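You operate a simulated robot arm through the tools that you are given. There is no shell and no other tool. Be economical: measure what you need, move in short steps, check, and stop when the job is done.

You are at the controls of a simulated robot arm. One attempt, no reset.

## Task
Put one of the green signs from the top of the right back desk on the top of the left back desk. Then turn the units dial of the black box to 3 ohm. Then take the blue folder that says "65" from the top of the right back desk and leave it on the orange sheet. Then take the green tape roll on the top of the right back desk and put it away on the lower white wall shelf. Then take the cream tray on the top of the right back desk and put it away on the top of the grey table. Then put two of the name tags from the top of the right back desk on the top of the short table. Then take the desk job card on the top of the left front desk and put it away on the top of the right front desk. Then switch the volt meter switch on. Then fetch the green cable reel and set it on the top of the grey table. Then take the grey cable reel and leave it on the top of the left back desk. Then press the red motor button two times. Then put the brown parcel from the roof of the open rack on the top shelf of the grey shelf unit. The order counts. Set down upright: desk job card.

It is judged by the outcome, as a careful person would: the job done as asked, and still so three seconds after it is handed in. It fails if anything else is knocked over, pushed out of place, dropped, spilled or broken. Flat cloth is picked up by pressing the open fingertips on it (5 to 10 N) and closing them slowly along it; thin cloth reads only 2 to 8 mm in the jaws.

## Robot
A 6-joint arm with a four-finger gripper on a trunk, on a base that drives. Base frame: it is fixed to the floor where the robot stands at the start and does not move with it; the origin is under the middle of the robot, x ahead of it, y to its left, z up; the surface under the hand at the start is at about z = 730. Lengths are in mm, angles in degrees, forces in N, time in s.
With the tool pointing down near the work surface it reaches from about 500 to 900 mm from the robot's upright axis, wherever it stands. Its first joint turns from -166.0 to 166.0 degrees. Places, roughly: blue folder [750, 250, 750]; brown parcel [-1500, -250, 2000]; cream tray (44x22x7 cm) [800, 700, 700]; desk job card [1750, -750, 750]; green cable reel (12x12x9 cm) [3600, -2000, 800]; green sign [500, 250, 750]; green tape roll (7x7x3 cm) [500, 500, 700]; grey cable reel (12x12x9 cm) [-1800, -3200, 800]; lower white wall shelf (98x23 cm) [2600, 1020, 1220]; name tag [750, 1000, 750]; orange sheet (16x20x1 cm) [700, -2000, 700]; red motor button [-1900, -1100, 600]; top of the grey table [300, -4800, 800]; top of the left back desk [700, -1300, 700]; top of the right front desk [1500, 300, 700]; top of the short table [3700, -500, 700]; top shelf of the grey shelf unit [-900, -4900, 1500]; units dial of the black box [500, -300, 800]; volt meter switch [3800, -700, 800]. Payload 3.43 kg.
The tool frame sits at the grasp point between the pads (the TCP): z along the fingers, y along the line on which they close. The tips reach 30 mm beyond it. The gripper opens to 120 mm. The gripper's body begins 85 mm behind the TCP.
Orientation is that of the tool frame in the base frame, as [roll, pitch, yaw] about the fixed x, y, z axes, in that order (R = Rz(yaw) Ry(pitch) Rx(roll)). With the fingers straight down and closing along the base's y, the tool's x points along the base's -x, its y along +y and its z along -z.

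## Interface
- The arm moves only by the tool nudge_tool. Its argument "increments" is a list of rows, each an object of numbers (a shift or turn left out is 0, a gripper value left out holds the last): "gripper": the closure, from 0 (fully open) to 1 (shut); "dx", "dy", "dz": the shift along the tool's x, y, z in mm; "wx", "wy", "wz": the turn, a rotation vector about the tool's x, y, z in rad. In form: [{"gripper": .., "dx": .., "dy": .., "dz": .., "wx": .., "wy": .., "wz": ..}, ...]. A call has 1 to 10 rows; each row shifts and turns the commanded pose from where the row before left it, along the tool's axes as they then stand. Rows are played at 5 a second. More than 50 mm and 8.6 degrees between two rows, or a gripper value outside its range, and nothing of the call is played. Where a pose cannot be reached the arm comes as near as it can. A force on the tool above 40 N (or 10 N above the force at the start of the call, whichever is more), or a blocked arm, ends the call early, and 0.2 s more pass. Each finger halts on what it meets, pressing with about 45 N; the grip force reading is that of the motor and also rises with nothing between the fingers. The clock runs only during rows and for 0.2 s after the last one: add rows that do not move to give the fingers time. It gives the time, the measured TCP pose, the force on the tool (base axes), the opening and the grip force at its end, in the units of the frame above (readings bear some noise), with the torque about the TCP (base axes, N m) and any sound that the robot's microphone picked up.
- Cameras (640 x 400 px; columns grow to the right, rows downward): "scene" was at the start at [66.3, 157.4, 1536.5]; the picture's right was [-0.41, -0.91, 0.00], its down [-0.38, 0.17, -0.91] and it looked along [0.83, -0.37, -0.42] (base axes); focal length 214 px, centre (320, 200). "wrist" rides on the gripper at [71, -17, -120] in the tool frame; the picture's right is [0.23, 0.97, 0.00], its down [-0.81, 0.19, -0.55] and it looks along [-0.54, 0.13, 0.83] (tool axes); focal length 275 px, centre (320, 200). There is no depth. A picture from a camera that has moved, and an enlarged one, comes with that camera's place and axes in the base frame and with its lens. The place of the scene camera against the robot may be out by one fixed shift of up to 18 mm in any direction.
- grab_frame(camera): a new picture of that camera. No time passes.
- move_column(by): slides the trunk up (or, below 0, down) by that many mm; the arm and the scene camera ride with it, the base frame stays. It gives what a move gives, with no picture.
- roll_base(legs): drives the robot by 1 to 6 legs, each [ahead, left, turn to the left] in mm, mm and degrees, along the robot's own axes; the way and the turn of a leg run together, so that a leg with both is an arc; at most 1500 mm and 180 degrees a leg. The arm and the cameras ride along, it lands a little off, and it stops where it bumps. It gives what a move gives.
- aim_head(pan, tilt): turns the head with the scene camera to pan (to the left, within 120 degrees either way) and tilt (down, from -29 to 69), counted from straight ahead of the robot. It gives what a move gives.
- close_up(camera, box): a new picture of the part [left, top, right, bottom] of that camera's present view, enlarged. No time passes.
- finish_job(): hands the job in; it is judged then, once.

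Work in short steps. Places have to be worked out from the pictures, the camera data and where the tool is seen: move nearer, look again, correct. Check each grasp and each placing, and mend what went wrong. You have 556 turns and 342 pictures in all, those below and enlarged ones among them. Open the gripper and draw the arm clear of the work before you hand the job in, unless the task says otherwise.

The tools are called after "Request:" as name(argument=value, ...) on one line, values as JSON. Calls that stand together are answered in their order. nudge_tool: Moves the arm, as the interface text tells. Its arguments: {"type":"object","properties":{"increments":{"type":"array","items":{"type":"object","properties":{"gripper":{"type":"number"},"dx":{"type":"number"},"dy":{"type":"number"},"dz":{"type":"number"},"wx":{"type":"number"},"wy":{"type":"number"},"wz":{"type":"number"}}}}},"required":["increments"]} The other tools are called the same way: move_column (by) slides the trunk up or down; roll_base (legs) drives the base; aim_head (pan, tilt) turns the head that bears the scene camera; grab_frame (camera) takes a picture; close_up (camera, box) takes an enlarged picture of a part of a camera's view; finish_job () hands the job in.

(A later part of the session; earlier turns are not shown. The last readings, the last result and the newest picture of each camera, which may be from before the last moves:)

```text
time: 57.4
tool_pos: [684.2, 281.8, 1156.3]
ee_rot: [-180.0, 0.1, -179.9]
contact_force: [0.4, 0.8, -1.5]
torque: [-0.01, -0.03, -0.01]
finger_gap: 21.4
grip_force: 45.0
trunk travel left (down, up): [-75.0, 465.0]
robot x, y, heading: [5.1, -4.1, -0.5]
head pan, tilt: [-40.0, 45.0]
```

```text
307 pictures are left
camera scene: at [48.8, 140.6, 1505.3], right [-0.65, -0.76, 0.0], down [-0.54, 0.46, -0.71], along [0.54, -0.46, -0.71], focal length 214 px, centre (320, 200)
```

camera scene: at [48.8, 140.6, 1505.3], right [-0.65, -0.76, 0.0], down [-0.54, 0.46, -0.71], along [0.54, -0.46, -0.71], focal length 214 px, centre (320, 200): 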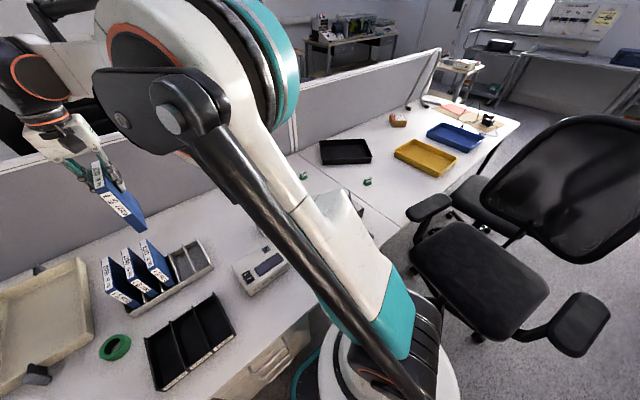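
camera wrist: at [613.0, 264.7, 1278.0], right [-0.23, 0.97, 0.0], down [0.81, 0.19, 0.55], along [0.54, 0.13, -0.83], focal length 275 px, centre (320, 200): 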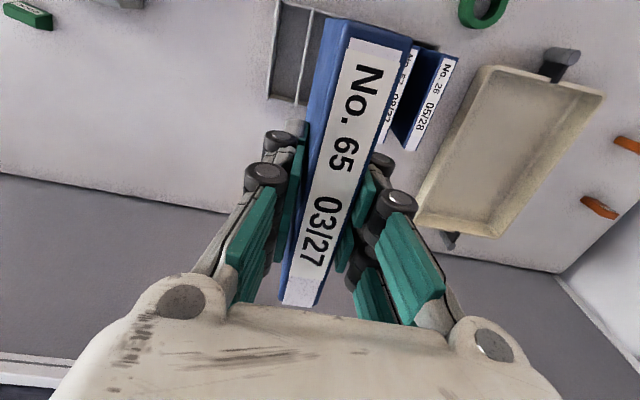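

Folder 65 is held (21 mm). Before driving, I look at the floor to the right and behind.

Request:
aim_head(pan=-85, tilt=30)

Request:
grab_frame(camera="scene")

Request:
aim_head(pan=-120, tilt=35)

Request:
grab_frame(camera="scene")

Request:
aim_head(pan=120, tilt=35)

Request:
grab_frame(camera="scene")

```text
time: 58.5
tool_pos: [683.9, 281.6, 1155.9]
ee_rot: [180.0, 0.0, -179.9]
contact_force: [-1.0, 1.3, -2.3]
torque: [0.02, -0.05, 0.0]
finger_gap: 21.6
grip_force: 44.8
trunk travel left (down, up): [-75.0, 465.0]
robot x, y, heading: [1.6, -7.4, -0.4]
head pan, tilt: [-85.0, 30.0]
```

```text
306 pictures are left
camera scene: at [-5.4, 103.2, 1527.9], right [-1.0, -0.08, 0.0], down [-0.04, 0.5, -0.87], along [0.07, -0.86, -0.5], focal length 214 px, centre (320, 200)
```

scene: 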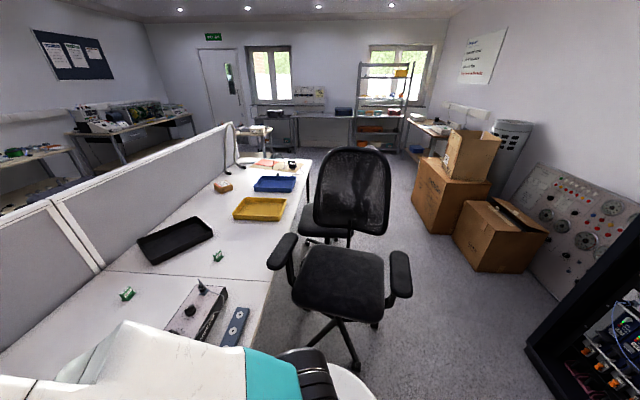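

```text
time: 59.5
tool_pos: [684.3, 282.7, 1156.5]
ee_rot: [179.9, 0.0, -180.0]
contact_force: [-0.1, 0.6, -2.6]
torque: [0.01, -0.02, 0.02]
finger_gap: 21.7
grip_force: 45.1
trunk travel left (down, up): [-75.0, 465.0]
robot x, y, heading: [1.3, -4.4, -0.4]
head pan, tilt: [-120.0, 35.0]
```

```text
305 pictures are left
camera scene: at [-57.3, 117.3, 1520.2], right [-0.86, 0.5, 0.0], down [0.29, 0.49, -0.82], along [-0.41, -0.71, -0.57], focal length 214 px, centre (320, 200)
```

scene: 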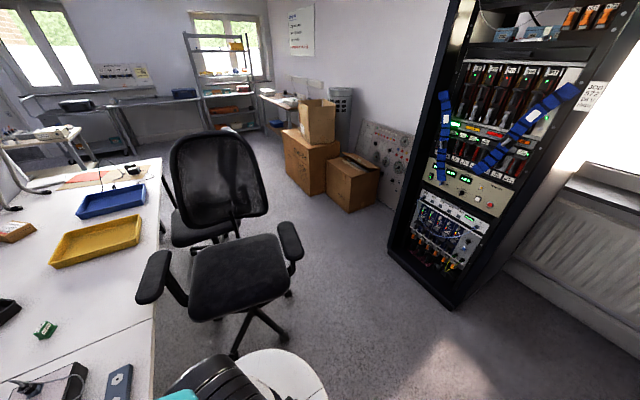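

```text
time: 62.9
tool_pos: [684.3, 282.4, 1156.2]
ee_rot: [-180.0, 0.0, -179.8]
contact_force: [-0.7, 0.6, -1.8]
torque: [-0.02, -0.04, 0.0]
finger_gap: 21.5
grip_force: 45.0
trunk travel left (down, up): [-75.0, 465.0]
robot x, y, heading: [2.1, -3.9, -0.3]
head pan, tilt: [120.0, 35.0]
```

```text
304 pictures are left
camera scene: at [-56.3, 269.9, 1520.2], right [0.87, 0.49, 0.0], down [0.28, -0.5, -0.82], along [-0.41, 0.71, -0.57], focal length 214 px, centre (320, 200)
```

scene: 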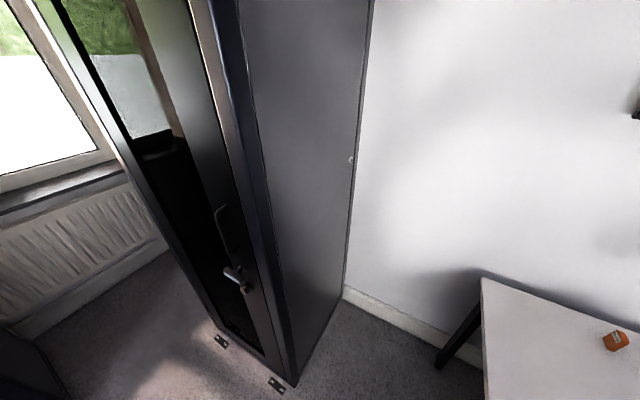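

The floor is clear behind: chairs occupy x>-400, boxes x<-1100, rack x<-1310. I raise the column so the folder passes above the chair back, back out to x≈-780, then slide right in two legs.

Request:
move_column(by=250)

Request:
roll_base(legs=[[-780, 0, 0], [0, -1000, 0], [0, -1000, 0]])

Request:
aim_head(pan=0, tilt=30)

Request:
grab_frame(camera="scene")

```text
time: 65.5
tool_pos: [683.5, 281.1, 1405.3]
ee_rot: [-180.0, 0.0, -179.9]
contact_force: [0.2, 0.2, -1.8]
torque: [0.02, -0.01, 0.02]
finger_gap: 21.8
grip_force: 44.6
trunk travel left (down, up): [-325.0, 215.0]
robot x, y, heading: [3.0, -1.4, -0.2]
head pan, tilt: [120.0, 35.0]
```

```text
time: 79.4
tool_pos: [-107.9, -1738.6, 1406.0]
ee_rot: [180.0, 0.0, -179.3]
contact_force: [-0.7, -0.1, -1.7]
torque: [0.03, -0.03, 0.01]
finger_gap: 21.8
grip_force: 44.8
trunk travel left (down, up): [-325.0, 215.0]
robot x, y, heading: [-783.3, -2027.8, 0.3]
head pan, tilt: [120.0, 35.0]
```

```text
time: 81.4
tool_pos: [-106.5, -1737.9, 1407.0]
ee_rot: [-180.0, 0.0, -179.2]
contact_force: [0.2, 0.3, -2.7]
torque: [0.02, 0.0, -0.01]
finger_gap: 21.3
grip_force: 44.7
trunk travel left (down, up): [-325.0, 215.0]
robot x, y, heading: [-783.8, -2026.3, 0.2]
head pan, tilt: [0.0, 30.0]
```

```text
303 pictures are left
camera scene: at [-713.4, -1833.4, 1777.9], right [0.0, -1.0, 0.0], down [-0.5, 0.0, -0.87], along [0.87, 0.0, -0.5], focal length 214 px, centre (320, 200)
```

scene: 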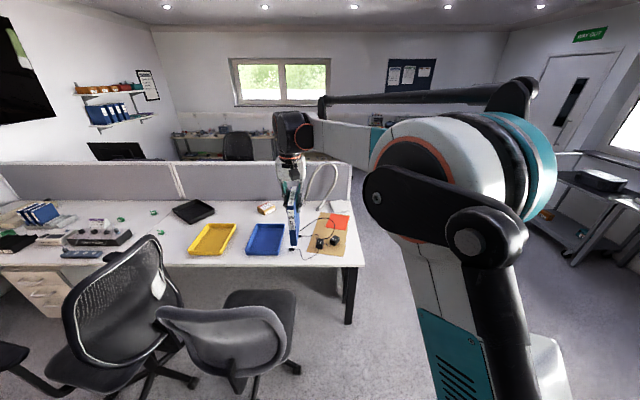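

I see the orange sheet at about (745, -1958), at the right end of the desk; the chair's edge is at y≈-1690. I shift right 130 and drive forward 760.

Request:
roll_base(legs=[[0, -130, 0], [740, 0, 0]])

Request:
grab_frame(camera="wrist")

Request:
aim_head(pan=10, tilt=45)

Request:
grab_frame(camera="scene")

```text
time: 86.2
tool_pos: [616.0, -1891.3, 1406.5]
ee_rot: [-180.0, 0.0, 179.3]
contact_force: [0.6, 0.6, -2.2]
torque: [0.01, 0.03, 0.01]
finger_gap: 21.6
grip_force: 45.6
trunk travel left (down, up): [-325.0, 215.0]
robot x, y, heading: [-72.8, -2165.9, -1.6]
head pan, tilt: [0.0, 30.0]
```

```text
302 pictures are left
camera wrist: at [544.7, -1906.7, 1527.1], right [-0.22, 0.98, 0.0], down [0.81, 0.18, 0.55], along [0.54, 0.12, -0.83], focal length 275 px, centre (320, 200)
```

wrist: 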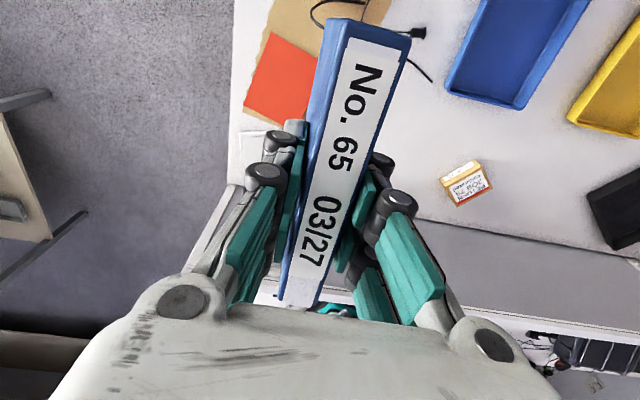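

```text
time: 87.0
tool_pos: [615.7, -1889.8, 1405.7]
ee_rot: [-180.0, 0.0, 179.3]
contact_force: [0.3, -1.0, -2.5]
torque: [0.02, -0.01, 0.0]
finger_gap: 21.6
grip_force: 45.3
trunk travel left (down, up): [-325.0, 215.0]
robot x, y, heading: [-71.4, -2166.0, -1.1]
head pan, tilt: [10.0, 45.0]
```

```text
301 pictures are left
camera scene: at [-2.5, -1957.0, 1755.4], right [0.15, -0.99, 0.0], down [-0.7, -0.11, -0.71], along [0.7, 0.11, -0.71], focal length 214 px, centre (320, 200)
```

scene: 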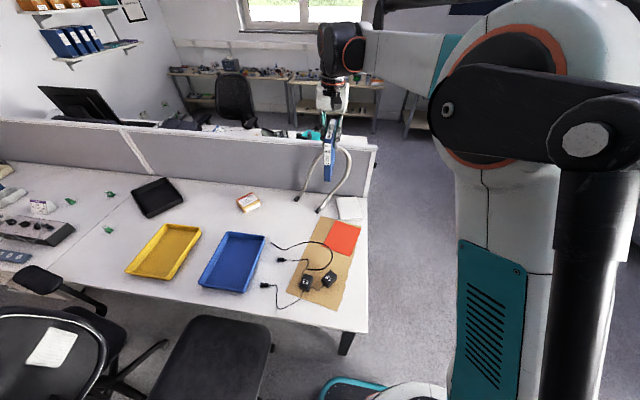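

The sheet spans x≈608–815, y≈-2070…-1890; centre ≈(709, -1968). I move over it and lower the column.

Request:
nudge_tool(increments=[{"dx": -32, "dy": -26}, {"dx": -32, "dy": -26}, {"dx": -30, "dy": -26}, {}])

Request:
move_column(by=-250)

Request:
nudge_tool(increments=[{"dz": 40}, {"dz": 40}, {"dz": 40}, {"dz": 40}, {"dz": 40}, {}])

Request:
grab_frame(camera="scene")

Request:
grab_frame(camera="wrist")

```text
time: 88.0
tool_pos: [708.7, -1971.6, 1407.0]
ee_rot: [180.0, 0.0, 179.3]
contact_force: [-0.1, 0.7, -2.9]
torque: [-0.02, -0.04, 0.02]
finger_gap: 21.6
grip_force: 45.4
trunk travel left (down, up): [-325.0, 215.0]
robot x, y, heading: [-70.2, -2169.1, -1.4]
head pan, tilt: [10.0, 45.0]
```

```text
time: 90.5
tool_pos: [708.5, -1972.2, 1156.3]
ee_rot: [179.9, -0.1, 179.3]
contact_force: [-0.3, -0.2, -2.3]
torque: [-0.04, -0.03, 0.01]
finger_gap: 21.6
grip_force: 45.3
trunk travel left (down, up): [-75.0, 465.0]
robot x, y, heading: [-69.7, -2164.0, -1.1]
head pan, tilt: [10.0, 45.0]
```

```text
time: 91.9
tool_pos: [707.9, -1965.8, 952.8]
ee_rot: [180.0, 0.0, 179.3]
contact_force: [-0.6, -0.5, -1.9]
torque: [0.0, -0.02, 0.0]
finger_gap: 21.7
grip_force: 44.7
trunk travel left (down, up): [-75.0, 465.0]
robot x, y, heading: [-67.4, -2167.3, -1.0]
head pan, tilt: [10.0, 45.0]
```

```text
300 pictures are left
camera scene: at [-2.2, -1956.9, 1505.3], right [0.15, -0.99, 0.0], down [-0.7, -0.11, -0.71], along [0.7, 0.11, -0.71], focal length 214 px, centre (320, 200)
```

scene: 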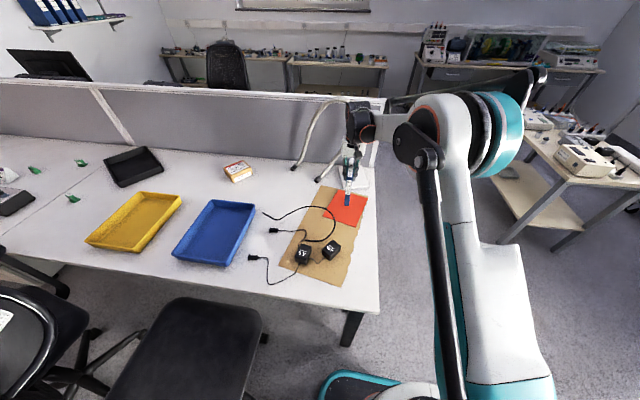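

```text
299 pictures are left
camera wrist: at [636.8, -1982.4, 1073.6], right [-0.22, 0.98, 0.0], down [0.81, 0.18, 0.55], along [0.54, 0.12, -0.83], focal length 275 px, centre (320, 200)
```

wrist: 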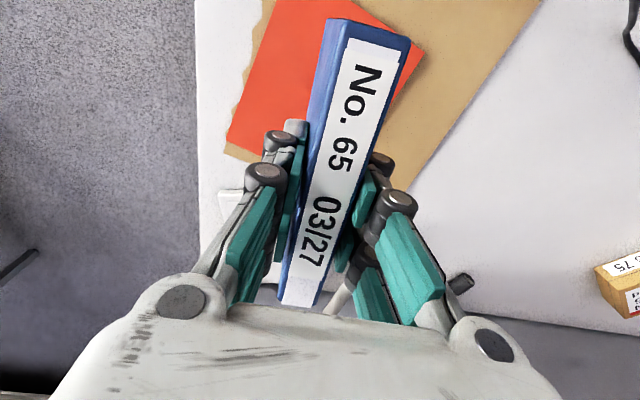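

I align the folder with the sheet (turn 14° clockwise) and go down, finishing in small steps watching the force.

Request:
nudge_tool(increments=[{"wz": 0.125, "dz": 25}, {"wz": 0.125, "dz": 25}, {"dz": 15}, {"dz": 5}, {"dz": 4}, {}])

Request:
nudge_tool(increments=[{"dz": 3}, {}])

Request:
nudge_tool(increments=[{"dz": 3}, {}])

Request:
nudge_tool(increments=[{"dz": 2}, {}])

```text
time: 93.3
tool_pos: [709.9, -1970.5, 880.5]
ee_rot: [-180.0, 0.0, 164.9]
contact_force: [-0.5, -0.2, -1.8]
torque: [0.01, -0.03, 0.0]
finger_gap: 21.8
grip_force: 45.2
trunk travel left (down, up): [-75.0, 465.0]
robot x, y, heading: [-72.2, -2166.0, -1.1]
head pan, tilt: [10.0, 45.0]
```

```text
time: 93.9
tool_pos: [709.6, -1972.0, 876.2]
ee_rot: [180.0, 0.0, 164.9]
contact_force: [-0.5, -0.5, -2.6]
torque: [0.02, -0.02, 0.03]
finger_gap: 21.5
grip_force: 45.2
trunk travel left (down, up): [-75.0, 465.0]
robot x, y, heading: [-70.2, -2162.1, -1.2]
head pan, tilt: [10.0, 45.0]
```

```text
time: 94.5
tool_pos: [710.9, -1971.6, 874.2]
ee_rot: [-180.0, 0.0, 164.9]
contact_force: [0.0, 0.2, -2.1]
torque: [-0.02, -0.04, 0.01]
finger_gap: 21.4
grip_force: 45.7
trunk travel left (down, up): [-75.0, 465.0]
robot x, y, heading: [-67.9, -2166.6, -1.3]
head pan, tilt: [10.0, 45.0]
```

```text
time: 95.1
tool_pos: [709.3, -1972.0, 871.5]
ee_rot: [180.0, 0.0, 164.9]
contact_force: [-0.5, 0.8, -1.6]
torque: [-0.03, -0.03, 0.01]
finger_gap: 21.6
grip_force: 45.3
trunk travel left (down, up): [-75.0, 465.0]
robot x, y, heading: [-68.0, -2165.8, -1.2]
head pan, tilt: [10.0, 45.0]
```

No contact yet at 871.5; I continue in 3-mm steps.

Request:
nudge_tool(increments=[{"dz": 1.5}, {"dz": 1.5}, {}])

Request:
nudge_tool(increments=[{"dz": 1.5}, {"dz": 1.5}, {}])

Request:
close_up(camera="scene", box=[290, 120, 400, 240])

```text
time: 95.9
tool_pos: [708.9, -1971.6, 870.8]
ee_rot: [-179.9, 0.0, 164.8]
contact_force: [-0.2, 0.6, -1.8]
torque: [0.02, -0.04, 0.0]
finger_gap: 21.5
grip_force: 44.8
trunk travel left (down, up): [-75.0, 465.0]
robot x, y, heading: [-69.8, -2171.1, -1.3]
head pan, tilt: [10.0, 45.0]
```

```text
time: 96.7
tool_pos: [707.5, -1971.6, 867.3]
ee_rot: [180.0, 0.0, 165.0]
contact_force: [0.2, 0.5, -2.4]
torque: [-0.01, 0.0, -0.03]
finger_gap: 21.2
grip_force: 44.7
trunk travel left (down, up): [-75.0, 465.0]
robot x, y, heading: [-68.2, -2166.6, -1.1]
head pan, tilt: [10.0, 45.0]
```

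```text
3.33 times, centred on (345, 180) of scene
camera zoom: at [-2.6, -1957.0, 1505.3], right [0.15, -0.99, 0.0], down [-0.7, -0.11, -0.71], along [0.7, 0.11, -0.71], focal length 715 px, centre (237, 267)
```

zoom: 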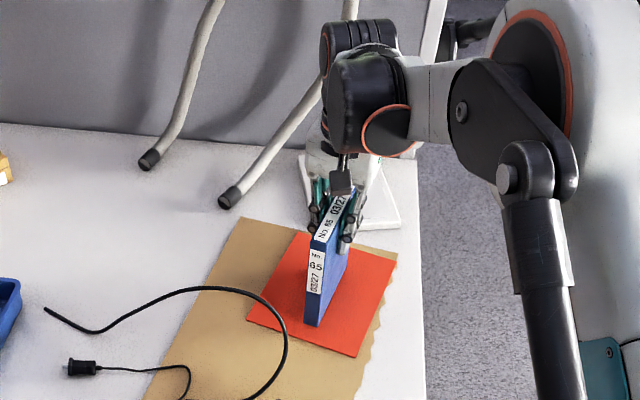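

The folder is over the sheet, nearly touching. Continue.

Request:
nudge_tool(increments=[{"dz": 1.5}, {"dz": 1.5}, {}])

Request:
nudge_tool(increments=[{"dz": 1.5}, {"dz": 1.5}, {}])

Request:
nudge_tool(increments=[{"dz": 1.5}, {"dz": 1.5}, {}])

```text
time: 97.5
tool_pos: [708.9, -1971.1, 865.4]
ee_rot: [-179.9, 0.0, 164.8]
contact_force: [-0.9, 0.1, -2.6]
torque: [0.0, -0.04, -0.03]
finger_gap: 21.5
grip_force: 45.1
trunk travel left (down, up): [-75.0, 465.0]
robot x, y, heading: [-68.9, -2162.5, -1.1]
head pan, tilt: [10.0, 45.0]
```

```text
time: 98.3
tool_pos: [709.2, -1971.6, 862.9]
ee_rot: [179.9, 0.0, 164.9]
contact_force: [0.3, 0.8, 1.3]
torque: [0.13, 0.01, -0.06]
finger_gap: 21.6
grip_force: 44.9
trunk travel left (down, up): [-75.0, 465.0]
robot x, y, heading: [-67.8, -2168.8, -1.2]
head pan, tilt: [10.0, 45.0]
```

```text
time: 99.1
tool_pos: [707.7, -1972.2, 862.5]
ee_rot: [-179.9, 0.1, 164.9]
contact_force: [2.8, -0.3, 30.0]
torque: [0.29, 0.6, -0.01]
finger_gap: 21.9
grip_force: 44.8
trunk travel left (down, up): [-75.0, 465.0]
robot x, y, heading: [-70.8, -2167.8, -0.9]
head pan, tilt: [10.0, 45.0]
```

Contact. I relieve the pressure by 2.5 mm and open slowly.

Request:
nudge_tool(increments=[{"dz": -2.5}, {}, {"gripper": 0.8}, {"gripper": 0.78}, {"gripper": 0.76}, {"gripper": 0.74}, {"gripper": 0.7}, {"gripper": 0.65}, {}])

Request:
close_up(camera="scene", box=[290, 120, 400, 240])

```text
time: 101.1
tool_pos: [708.2, -1971.9, 861.6]
ee_rot: [-179.9, 0.0, 164.8]
contact_force: [0.2, 0.3, -0.5]
torque: [0.02, 0.03, -0.03]
finger_gap: 41.8
grip_force: 0.1
trunk travel left (down, up): [-75.0, 465.0]
robot x, y, heading: [-66.7, -2167.0, -1.1]
head pan, tilt: [10.0, 45.0]
```

```text
3.33 times, centred on (345, 180) of scene
camera zoom: at [-2.8, -1957.1, 1505.3], right [0.15, -0.99, 0.0], down [-0.7, -0.11, -0.71], along [0.7, 0.11, -0.71], focal length 715 px, centre (237, 267)
```

zoom: 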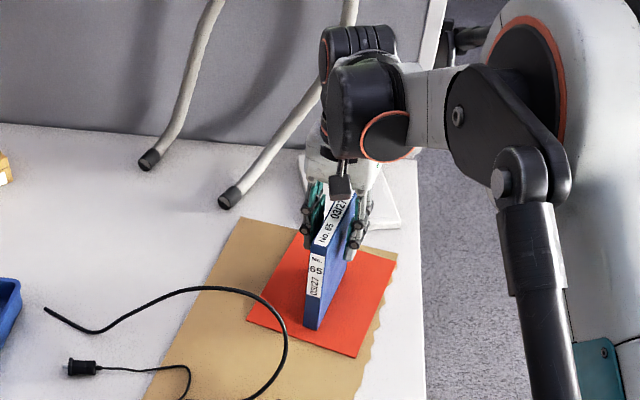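

The folder stands by itself. I rise straight up and verify.

Request:
nudge_tool(increments=[{"dz": -10}, {"dz": -30}, {"dz": -40}, {"dz": -45}, {"dz": -45}, {"dz": -45}, {"dz": -45}, {}])

Request:
close_up(camera="scene", box=[290, 120, 400, 240])

```text
time: 102.9
tool_pos: [706.1, -1975.1, 1121.2]
ee_rot: [179.9, 0.0, 165.0]
contact_force: [-0.3, -0.2, 0.4]
torque: [-0.01, -0.05, 0.0]
finger_gap: 42.2
grip_force: 0.1
trunk travel left (down, up): [-75.0, 465.0]
robot x, y, heading: [-72.0, -2166.5, -1.0]
head pan, tilt: [10.0, 45.0]
```

```text
3.33 times, centred on (345, 180) of scene
camera zoom: at [-3.3, -1957.2, 1505.3], right [0.15, -0.99, 0.0], down [-0.7, -0.11, -0.71], along [0.7, 0.11, -0.71], focal length 715 px, centre (237, 267)
```

zoom: 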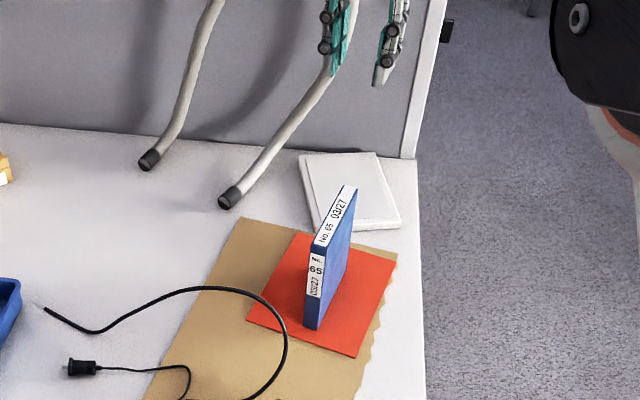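

The folder stands on the orange sheet. Next, back to the right back desk for the green tape roll: raise column, reverse along the same way.

Request:
move_column(by=250)

Request:
roll_base(legs=[[-710, 0, 1], [0, 1080, 0], [0, 1080, 0]])

```text
time: 105.5
tool_pos: [707.0, -1974.7, 1370.6]
ee_rot: [180.0, 0.0, 164.9]
contact_force: [0.2, 0.5, -0.1]
torque: [0.0, -0.05, 0.02]
finger_gap: 42.2
grip_force: 0.1
trunk travel left (down, up): [-325.0, 215.0]
robot x, y, heading: [-71.4, -2163.2, -1.1]
head pan, tilt: [10.0, 45.0]
```

```text
time: 109.5
tool_pos: [-13.9, -1956.3, 1370.6]
ee_rot: [180.0, -0.1, 165.6]
contact_force: [0.3, -0.4, 0.0]
torque: [-0.02, 0.09, -0.01]
finger_gap: 42.1
grip_force: 0.1
trunk travel left (down, up): [-325.0, 215.0]
robot x, y, heading: [-786.7, -2156.5, -0.5]
head pan, tilt: [10.0, 45.0]
stopped in leg 1: the robot was blocked; the commanded pose is now the measured one
```

It was blocked right at the end of the backing leg (probably the boxes behind). I check behind with the head.

Request:
roll_base(legs=[[60, 0, 0]])

Request:
aim_head(pan=120, tilt=45)

Request:
grab_frame(camera="scene")

Request:
aim_head(pan=-120, tilt=45)

Request:
grab_frame(camera="scene")

```text
time: 110.5
tool_pos: [47.5, -1954.7, 1370.5]
ee_rot: [-179.9, -0.1, 165.6]
contact_force: [0.8, 0.6, 0.1]
torque: [0.02, 0.06, 0.02]
finger_gap: 41.9
grip_force: 0.0
trunk travel left (down, up): [-325.0, 215.0]
robot x, y, heading: [-728.8, -2155.0, -0.4]
head pan, tilt: [10.0, 45.0]
```

```text
time: 112.4
tool_pos: [45.2, -1955.1, 1370.1]
ee_rot: [180.0, -0.1, 165.6]
contact_force: [0.4, -0.3, -0.7]
torque: [-0.04, -0.02, 0.0]
finger_gap: 42.0
grip_force: 0.0
trunk travel left (down, up): [-325.0, 215.0]
robot x, y, heading: [-729.5, -2153.2, -0.5]
head pan, tilt: [120.0, 45.0]
```

```text
295 pictures are left
camera scene: at [-785.0, -1888.9, 1755.4], right [0.87, 0.49, 0.0], down [0.35, -0.62, -0.71], along [-0.35, 0.62, -0.71], focal length 214 px, centre (320, 200)
```

scene: 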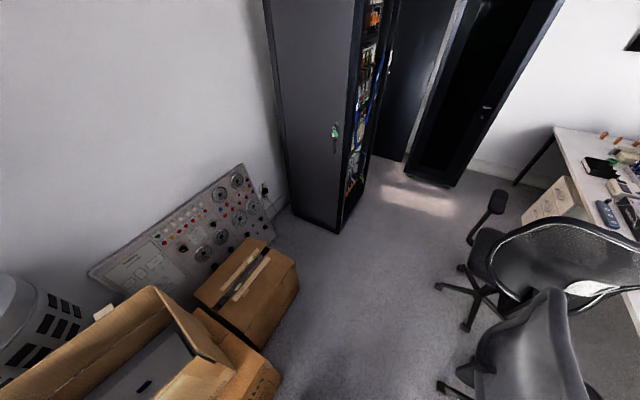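

```text
time: 115.8
tool_pos: [44.3, -1956.2, 1371.5]
ee_rot: [-180.0, 0.0, 165.6]
contact_force: [0.4, 0.5, 0.4]
torque: [-0.01, 0.02, 0.01]
finger_gap: 42.1
grip_force: 0.0
trunk travel left (down, up): [-325.0, 215.0]
robot x, y, heading: [-731.5, -2156.2, -0.6]
head pan, tilt: [-120.0, 45.0]
```

```text
294 pictures are left
camera scene: at [-786.2, -2029.8, 1755.4], right [-0.86, 0.51, 0.0], down [0.36, 0.61, -0.71], along [-0.36, -0.61, -0.71], focal length 214 px, centre (320, 200)
```

scene: 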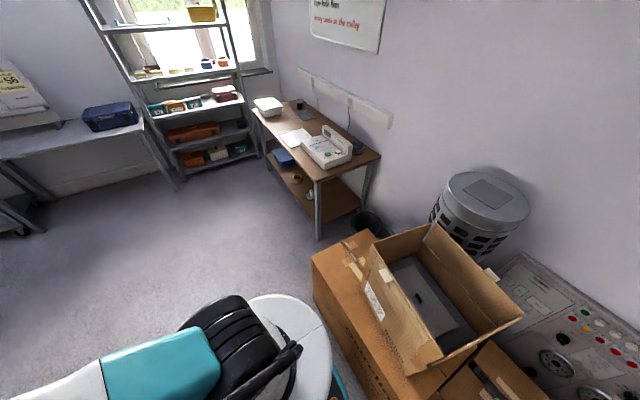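

The box corner sits right behind; nothing fell. I now slide left along x≈-720 and return to the start place.

Request:
roll_base(legs=[[0, 1080, 0.5], [0, 1080, 0], [0, 0, 0]])

Request:
roll_base(legs=[[690, 0, 0]])

Request:
aim_head(pan=20, tilt=45)

Request:
grab_frame(camera="scene")

Request:
grab_frame(camera="wrist")

```text
time: 126.8
tool_pos: [-39.1, 277.1, 1370.5]
ee_rot: [-179.9, 0.0, 169.6]
contact_force: [-0.2, -0.3, 0.8]
torque: [0.0, 0.01, -0.01]
finger_gap: 42.1
grip_force: 0.1
trunk travel left (down, up): [-325.0, 215.0]
robot x, y, heading: [-795.5, 25.8, 3.7]
head pan, tilt: [-120.0, 45.0]
```

```text
time: 130.7
tool_pos: [665.8, 312.6, 1370.8]
ee_rot: [-180.0, 0.0, 169.2]
contact_force: [0.1, 0.1, -0.1]
torque: [0.02, 0.01, 0.0]
finger_gap: 41.9
grip_force: 0.1
trunk travel left (down, up): [-325.0, 215.0]
robot x, y, heading: [-94.2, 66.7, 3.1]
head pan, tilt: [-120.0, 45.0]
```

```text
time: 132.9
tool_pos: [665.2, 311.8, 1370.7]
ee_rot: [179.9, 0.0, 169.3]
contact_force: [0.5, -0.3, 0.6]
torque: [-0.01, -0.03, 0.03]
finger_gap: 42.1
grip_force: 0.1
trunk travel left (down, up): [-325.0, 215.0]
robot x, y, heading: [-89.7, 65.8, 3.2]
head pan, tilt: [20.0, 45.0]
```

```text
293 pictures are left
camera scene: at [-48.7, 290.4, 1755.3], right [0.39, -0.92, 0.0], down [-0.65, -0.28, -0.71], along [0.65, 0.28, -0.71], focal length 214 px, centre (320, 200)
```

scene: 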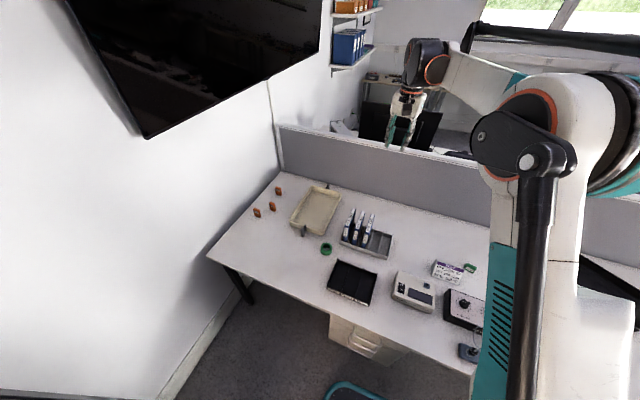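

```text
292 pictures are left
camera wrist: at [592.4, 309.2, 1491.9], right [-0.04, 1.0, 0.0], down [0.83, 0.04, 0.55], along [0.55, 0.02, -0.83], focal length 275 px, centre (320, 200)
```

wrist: 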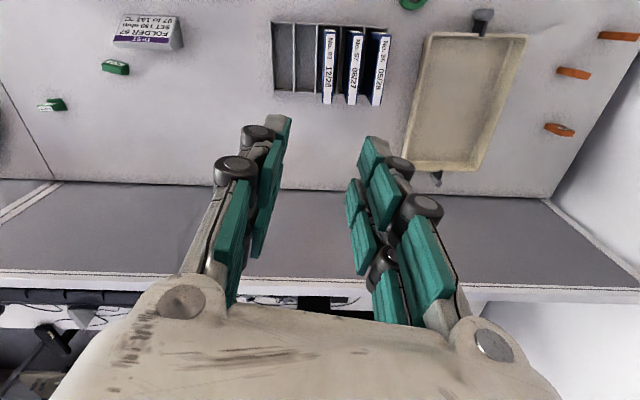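

Lower the column and move over the tape roll (≈(543, 514)), gripper opened to ~100 mm.

Request:
move_column(by=-250)

Request:
nudge_tool(increments=[{"dx": 32, "dy": 35, "gripper": 0.17}, {"dx": 32, "dy": 35}, {"dx": 32, "dy": 35}, {"dx": 32, "dy": 35}, {"dx": 32, "dy": 35}, {"dz": 45}, {"dz": 45}, {"dz": 45}, {"dz": 45}, {}])

Request:
grab_frame(camera="wrist")

```text
time: 135.5
tool_pos: [665.4, 313.6, 1120.0]
ee_rot: [180.0, -0.1, 169.2]
contact_force: [0.2, -0.2, -0.3]
torque: [0.03, -0.01, -0.03]
finger_gap: 42.1
grip_force: 0.1
trunk travel left (down, up): [-75.0, 465.0]
robot x, y, heading: [-94.6, 66.5, 3.1]
head pan, tilt: [20.0, 45.0]
```

```text
time: 137.7
tool_pos: [542.5, 514.2, 940.8]
ee_rot: [180.0, 0.0, 169.2]
contact_force: [0.1, 0.0, 0.1]
torque: [-0.02, 0.05, 0.0]
finger_gap: 99.4
grip_force: 0.2
trunk travel left (down, up): [-75.0, 465.0]
robot x, y, heading: [-93.5, 63.7, 3.1]
head pan, tilt: [20.0, 45.0]
```

```text
291 pictures are left
camera wrist: at [469.7, 510.9, 1062.6], right [-0.04, 1.0, 0.0], down [0.83, 0.04, 0.55], along [0.55, 0.02, -0.83], focal length 275 px, centre (320, 200)
```

wrist: 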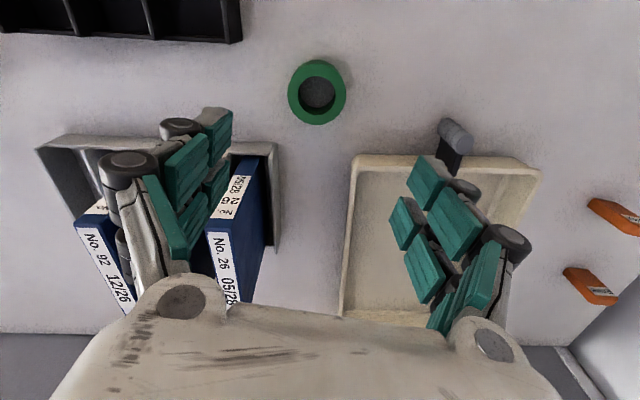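

Roll centre ≈(538, 509). I descend around it and close.

Request:
nudge_tool(increments=[{"dx": 4, "dy": -6, "dz": 40}, {"dz": 45}, {"dz": 45}, {"dz": 30}, {"dz": 15}, {"gripper": 0.3}, {"gripper": 0.5}, {"gripper": 0.7}, {}, {}])

Request:
grab_frame(camera="wrist")

```text
time: 139.9
tool_pos: [536.0, 508.5, 765.7]
ee_rot: [180.0, -0.1, 169.2]
contact_force: [-0.3, -0.2, -0.1]
torque: [0.0, 0.0, -0.01]
finger_gap: 59.2
grip_force: 45.7
trunk travel left (down, up): [-75.0, 465.0]
robot x, y, heading: [-93.5, 62.9, 3.2]
head pan, tilt: [20.0, 45.0]
```

```text
290 pictures are left
camera wrist: at [463.4, 505.2, 887.0], right [-0.04, 1.0, 0.0], down [0.83, 0.04, 0.55], along [0.55, 0.02, -0.83], focal length 275 px, centre (320, 200)
```

wrist: 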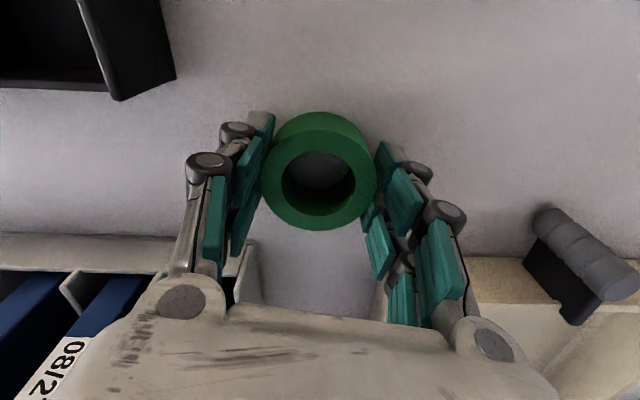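

Gripped at 59 mm and centred. I lift slowly.

Request:
nudge_tool(increments=[{"gripper": 0.8}, {"dz": -5}, {"dz": -15}, {"dz": -30}, {"dz": -45}, {"dz": -45}, {"dz": -45}, {"dz": -45}, {}])

Request:
grab_frame(camera="wrist")

```text
time: 141.9
tool_pos: [537.6, 507.1, 994.7]
ee_rot: [-180.0, 0.0, 169.2]
contact_force: [-0.5, -1.2, -1.5]
torque: [-0.01, -0.02, 0.0]
finger_gap: 59.4
grip_force: 44.7
trunk travel left (down, up): [-75.0, 465.0]
robot x, y, heading: [-94.8, 67.0, 2.9]
head pan, tilt: [20.0, 45.0]
```

```text
289 pictures are left
camera wrist: at [464.1, 503.1, 1114.9], right [-0.04, 1.0, 0.0], down [0.83, 0.04, 0.55], along [0.55, 0.02, -0.83], focal length 275 px, centre (320, 200)
```

wrist: 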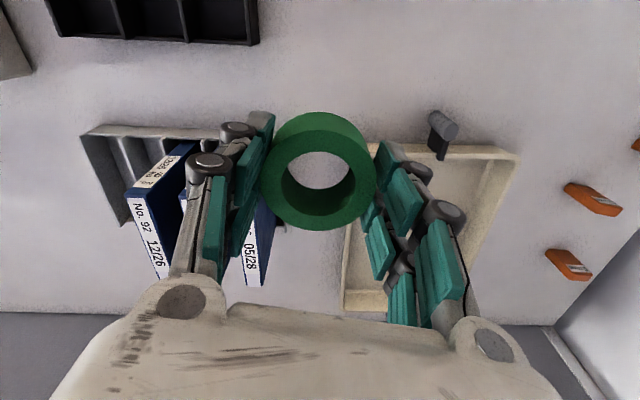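

The roll is held. I raise, bring the arm to straight ahead, and drive back out toward the passage at the desks' right end.

Request:
nudge_tool(increments=[{"dz": -45}, {"dz": -45}, {"dx": -8, "dy": -45}, {"dx": -8, "dy": -45}, {"dx": -8, "dy": -45}, {"dx": -8, "dy": -45}, {"dx": -8, "dy": -45}, {"dx": -8, "dy": -45}, {"dx": -8, "dy": -45}, {"dx": -8, "dy": -45}])

Request:
move_column(by=250)

Request:
roll_base(legs=[[-620, 0, -3], [0, -1000, 0], [0, -1500, 0]])

Request:
aim_head(pan=10, tilt=25)

Request:
grab_frame(camera="scene")

Request:
aim_head(pan=-50, tilt=25)

Request:
grab_frame(camera="scene")

```text
time: 144.1
tool_pos: [532.4, 143.1, 1087.4]
ee_rot: [-180.0, 0.0, 169.4]
contact_force: [0.2, -0.6, -0.9]
torque: [-0.02, -0.02, 0.02]
finger_gap: 59.3
grip_force: 45.5
trunk travel left (down, up): [-75.0, 465.0]
robot x, y, heading: [-93.9, 66.2, 3.4]
head pan, tilt: [20.0, 45.0]
```

```text
time: 146.7
tool_pos: [534.6, 144.0, 1337.7]
ee_rot: [180.0, 0.0, 169.2]
contact_force: [-0.5, 0.9, -0.4]
torque: [0.04, -0.01, 0.01]
finger_gap: 59.5
grip_force: 44.5
trunk travel left (down, up): [-325.0, 215.0]
robot x, y, heading: [-94.2, 62.2, 3.1]
head pan, tilt: [20.0, 45.0]
```

```text
time: 161.9
tool_pos: [-63.8, -2427.4, 1336.7]
ee_rot: [180.0, 0.0, 166.3]
contact_force: [0.2, -1.4, 0.1]
torque: [-0.02, 0.02, -0.01]
finger_gap: 59.1
grip_force: 44.7
trunk travel left (down, up): [-325.0, 215.0]
robot x, y, heading: [-694.2, -2473.3, 0.4]
head pan, tilt: [20.0, 45.0]
```

```text
time: 162.8
tool_pos: [-64.9, -2427.4, 1338.0]
ee_rot: [180.0, 0.1, 166.3]
contact_force: [0.5, 0.1, -0.5]
torque: [-0.03, -0.02, 0.0]
finger_gap: 59.0
grip_force: 45.0
trunk travel left (down, up): [-325.0, 215.0]
robot x, y, heading: [-694.8, -2475.3, 0.3]
head pan, tilt: [10.0, 25.0]
```

```text
288 pictures are left
camera scene: at [-623.7, -2262.6, 1785.9], right [0.18, -0.98, 0.0], down [-0.42, -0.08, -0.91], along [0.89, 0.16, -0.42], focal length 214 px, centre (320, 200)
```

scene: 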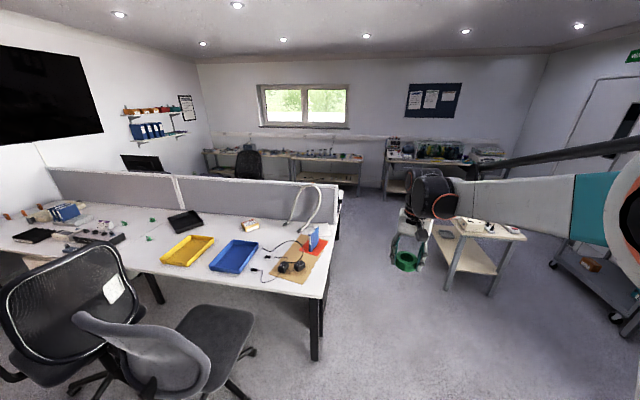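

```text
time: 164.1
tool_pos: [-62.9, -2426.6, 1338.1]
ee_rot: [-179.9, 0.0, 166.3]
contact_force: [0.4, -0.2, -1.3]
torque: [0.01, 0.04, 0.02]
finger_gap: 59.1
grip_force: 45.0
trunk travel left (down, up): [-325.0, 215.0]
robot x, y, heading: [-694.0, -2473.0, 0.3]
head pan, tilt: [-50.0, 25.0]
```

```text
287 pictures are left
camera scene: at [-654.8, -2349.3, 1785.9], right [-0.76, -0.65, 0.0], down [-0.27, 0.32, -0.91], along [0.59, -0.69, -0.42], focal length 214 px, centre (320, 200)
```

scene: 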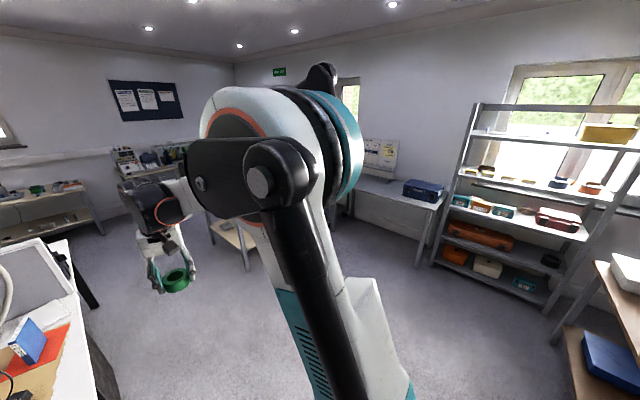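

The passage between the desks' end (y≈-2100) and the small table (y≈-2950) is clear. I drive through at y≈-2500 to x≈2100 and look left.

Request:
roll_base(legs=[[1400, -30, 0], [1400, 0, 0]])

Request:
aim_head(pan=70, tilt=25)

Request:
grab_frame(camera="scene")

Request:
aim_head(pan=15, tilt=25)

Request:
grab_frame(camera="scene")

```text
time: 177.7
tool_pos: [2743.5, -2507.8, 1337.1]
ee_rot: [-180.0, 0.0, 164.4]
contact_force: [-0.2, 1.1, -0.7]
torque: [-0.02, 0.0, -0.02]
finger_gap: 59.1
grip_force: 44.7
trunk travel left (down, up): [-325.0, 215.0]
robot x, y, heading: [2110.6, -2531.2, -1.5]
head pan, tilt: [-50.0, 25.0]
```

```text
time: 179.7
tool_pos: [2741.5, -2507.0, 1337.5]
ee_rot: [-180.0, 0.0, 164.4]
contact_force: [0.4, -0.4, -1.1]
torque: [0.01, 0.04, 0.0]
finger_gap: 58.9
grip_force: 44.8
trunk travel left (down, up): [-325.0, 215.0]
robot x, y, heading: [2109.5, -2534.7, -1.7]
head pan, tilt: [70.0, 25.0]
```

```text
286 pictures are left
camera scene: at [2131.2, -2253.2, 1785.9], right [0.93, -0.37, 0.0], down [-0.16, -0.39, -0.91], along [0.33, 0.84, -0.42], focal length 214 px, centre (320, 200)
```

scene: 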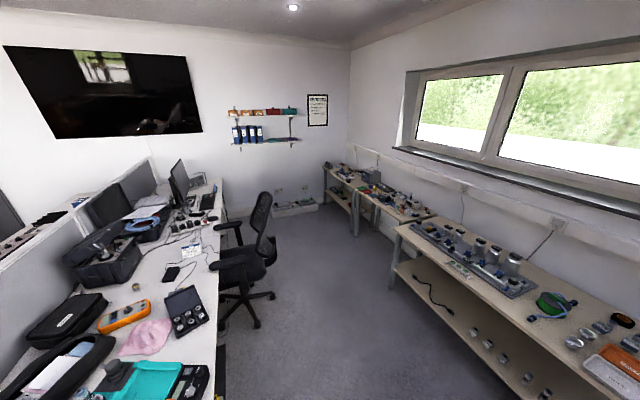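

```text
time: 180.9
tool_pos: [2741.5, -2507.4, 1338.5]
ee_rot: [180.0, 0.1, 164.4]
contact_force: [0.1, -0.6, -0.9]
torque: [-0.03, -0.01, 0.02]
finger_gap: 59.0
grip_force: 44.7
trunk travel left (down, up): [-325.0, 215.0]
robot x, y, heading: [2108.1, -2537.8, -1.6]
head pan, tilt: [15.0, 25.0]
```

```text
285 pictures are left
camera scene: at [2186.8, -2317.5, 1785.9], right [0.23, -0.97, 0.0], down [-0.41, -0.1, -0.91], along [0.88, 0.21, -0.42], focal length 214 px, centre (320, 200)
```

scene: 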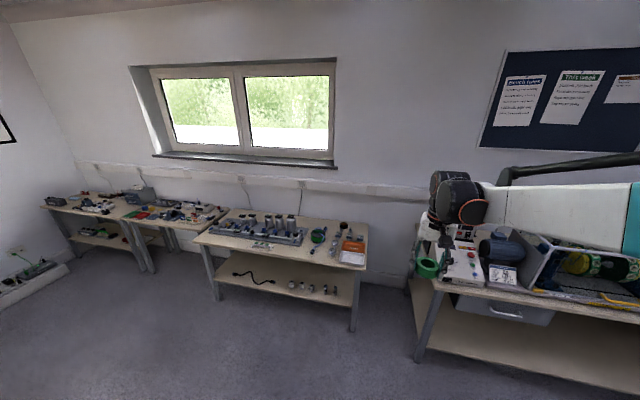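

I can see the route: chair up to x≈2320, benches from x≈3390; the lower shelf is at z≈1225 on the end wall. I go to x≈2740, turn left to face the wall, and go up the aisle.

Request:
roll_base(legs=[[640, 0, 0], [0, 0, 91.5], [1300, 0, 0], [1000, 0, 0]])

Request:
aim_head(pan=10, tilt=15)

Request:
grab_frame(camera="scene")

```text
time: 199.3
tool_pos: [2586.3, 368.3, 1336.9]
ee_rot: [180.0, 0.1, -101.9]
contact_force: [0.8, 1.8, -0.5]
torque: [-0.01, 0.01, -0.01]
finger_gap: 59.0
grip_force: 45.1
trunk travel left (down, up): [-325.0, 215.0]
robot x, y, heading: [2652.0, -263.7, 92.3]
head pan, tilt: [15.0, 25.0]
```

```text
time: 200.0
tool_pos: [2585.9, 368.3, 1337.7]
ee_rot: [-179.9, 0.0, -101.9]
contact_force: [0.1, 0.1, -1.2]
torque: [-0.05, -0.03, 0.0]
finger_gap: 59.0
grip_force: 44.8
trunk travel left (down, up): [-325.0, 215.0]
robot x, y, heading: [2650.4, -263.1, 92.1]
head pan, tilt: [10.0, 15.0]
```

```text
284 pictures are left
camera scene: at [2435.5, -202.8, 1802.1], right [0.98, 0.21, 0.0], down [0.05, -0.25, -0.97], along [-0.2, 0.94, -0.26], focal length 214 px, centre (320, 200)
```

scene: 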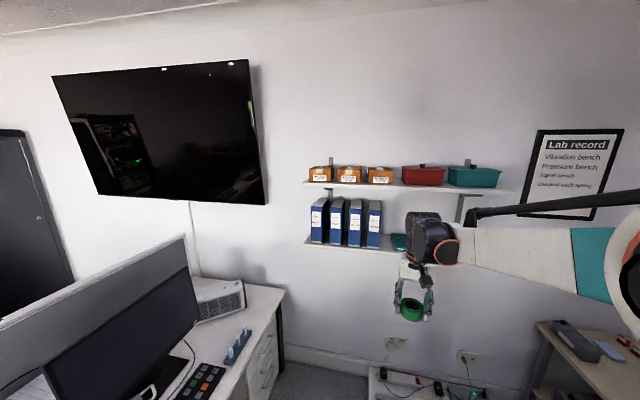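

The shelf front is at y≈905, z≈1206–1220, with an upper shelf at ≈1570. I tilt the wrist up 40° to view the lower shelf's contents.

Request:
nudge_tool(increments=[{"wy": -0.14}, {"wy": -0.14}, {"wy": -0.14}, {"wy": -0.14}, {"wy": -0.14}, {}])

Request:
grab_frame(camera="wrist")

Request:
grab_frame(camera="scene")

```text
time: 201.4
tool_pos: [2587.3, 367.5, 1338.2]
ee_rot: [179.9, 40.2, -101.9]
contact_force: [-0.8, 0.1, -1.5]
torque: [-0.01, 0.04, -0.01]
finger_gap: 59.0
grip_force: 45.0
trunk travel left (down, up): [-325.0, 215.0]
robot x, y, heading: [2654.3, -264.3, 92.1]
head pan, tilt: [10.0, 15.0]
```

```text
283 pictures are left
camera wrist: at [2575.7, 234.5, 1384.3], right [-0.99, 0.03, -0.15], down [-0.13, 0.3, 0.95], along [0.07, 0.95, -0.29], focal length 275 px, centre (320, 200)
```

wrist: 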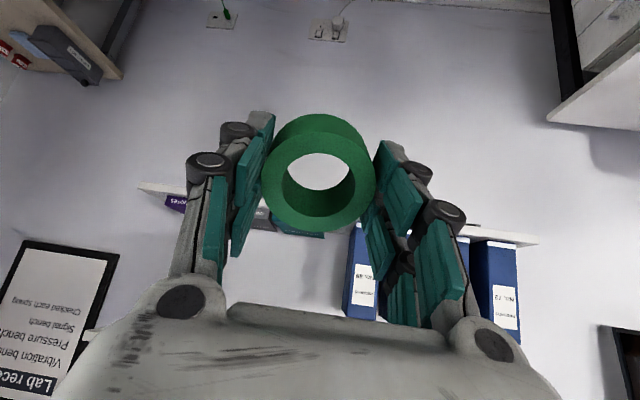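

```text
282 pictures are left
camera scene: at [2435.5, -202.8, 1802.1], right [0.98, 0.21, 0.0], down [0.05, -0.25, -0.97], along [-0.2, 0.94, -0.26], focal length 214 px, centre (320, 200)
```

scene: 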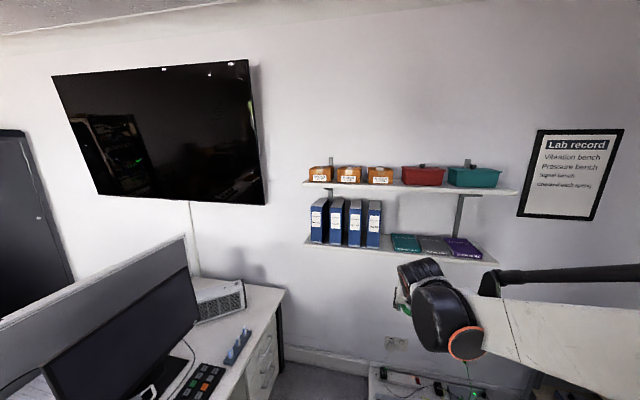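

Request:
close_up(camera="scene", box=[290, 150, 530, 280])

```text
2.67 times, centred on (410, 215) of scene
camera zoom: at [2435.5, -202.8, 1802.1], right [0.98, 0.21, 0.0], down [0.05, -0.25, -0.97], along [-0.2, 0.94, -0.26], focal length 572 px, centre (80, 160)
```

zoom: 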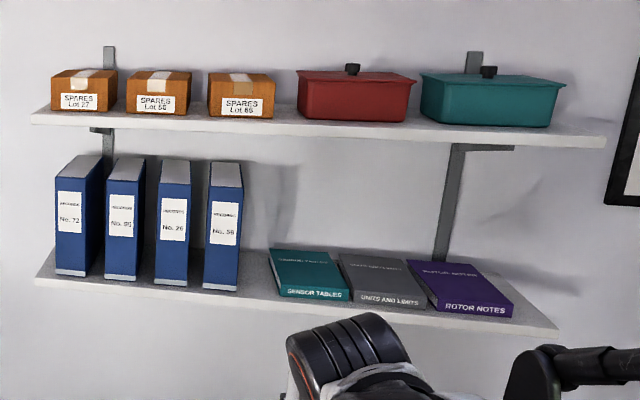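

On the lower shelf the free floor is an 80 mm gap between binder 58 (x≈2540) and the teal book (x≈2620). I'll set the roll there with fingers closing front-to-back. I drive 480 forward and reorient the tool.

Request:
roll_base(legs=[[480, 0, -2]])

Request:
nudge_tool(increments=[{"wy": 0.14}, {"wy": 0.14}, {"wy": 0.14}, {"wy": 0.14}, {"wy": 0.14}, {"wz": -0.14}, {"wz": -0.14}, {"wz": -0.14}, {"wz": -0.14}, {"wz": -0.14}])

Request:
nudge_tool(increments=[{"wz": -0.14}, {"wz": -0.14}, {"wz": -0.14}, {"wz": -0.14}, {}])

Request:
grab_frame(camera="scene")

Request:
grab_frame(camera="wrist")

```text
time: 204.2
tool_pos: [2589.3, 852.4, 1337.1]
ee_rot: [180.0, 40.2, -103.1]
contact_force: [0.1, 0.7, -1.2]
torque: [-0.03, 0.04, 0.0]
finger_gap: 59.1
grip_force: 45.3
trunk travel left (down, up): [-325.0, 215.0]
robot x, y, heading: [2638.9, 217.6, 90.5]
head pan, tilt: [10.0, 15.0]
```

```text
time: 206.4
tool_pos: [2589.8, 852.0, 1336.6]
ee_rot: [-180.0, -0.1, -63.0]
contact_force: [-0.1, 0.0, -1.1]
torque: [0.02, 0.02, -0.01]
finger_gap: 59.1
grip_force: 44.8
trunk travel left (down, up): [-325.0, 215.0]
robot x, y, heading: [2640.2, 221.2, 90.8]
head pan, tilt: [10.0, 15.0]
```

```text
time: 207.7
tool_pos: [2590.2, 852.9, 1337.1]
ee_rot: [-180.0, 0.0, -30.9]
contact_force: [0.7, -0.5, -0.4]
torque: [0.03, -0.03, 0.02]
finger_gap: 59.0
grip_force: 44.7
trunk travel left (down, up): [-325.0, 215.0]
robot x, y, heading: [2638.9, 222.3, 90.4]
head pan, tilt: [10.0, 15.0]
```

```text
280 pictures are left
camera scene: at [2425.4, 285.8, 1802.2], right [0.98, 0.19, 0.0], down [0.05, -0.25, -0.97], along [-0.18, 0.95, -0.26], focal length 214 px, centre (320, 200)
```

scene: 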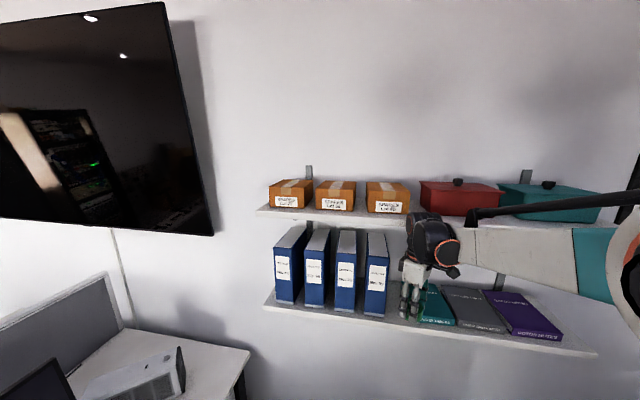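

```text
279 pictures are left
camera wrist: at [2660.6, 830.1, 1459.2], right [-0.3, -0.95, 0.0], down [-0.79, 0.25, 0.55], along [-0.53, 0.17, -0.83], focal length 275 px, centre (320, 200)
```

wrist: 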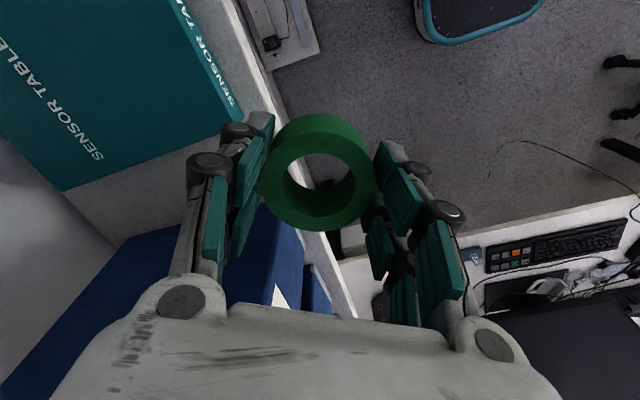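

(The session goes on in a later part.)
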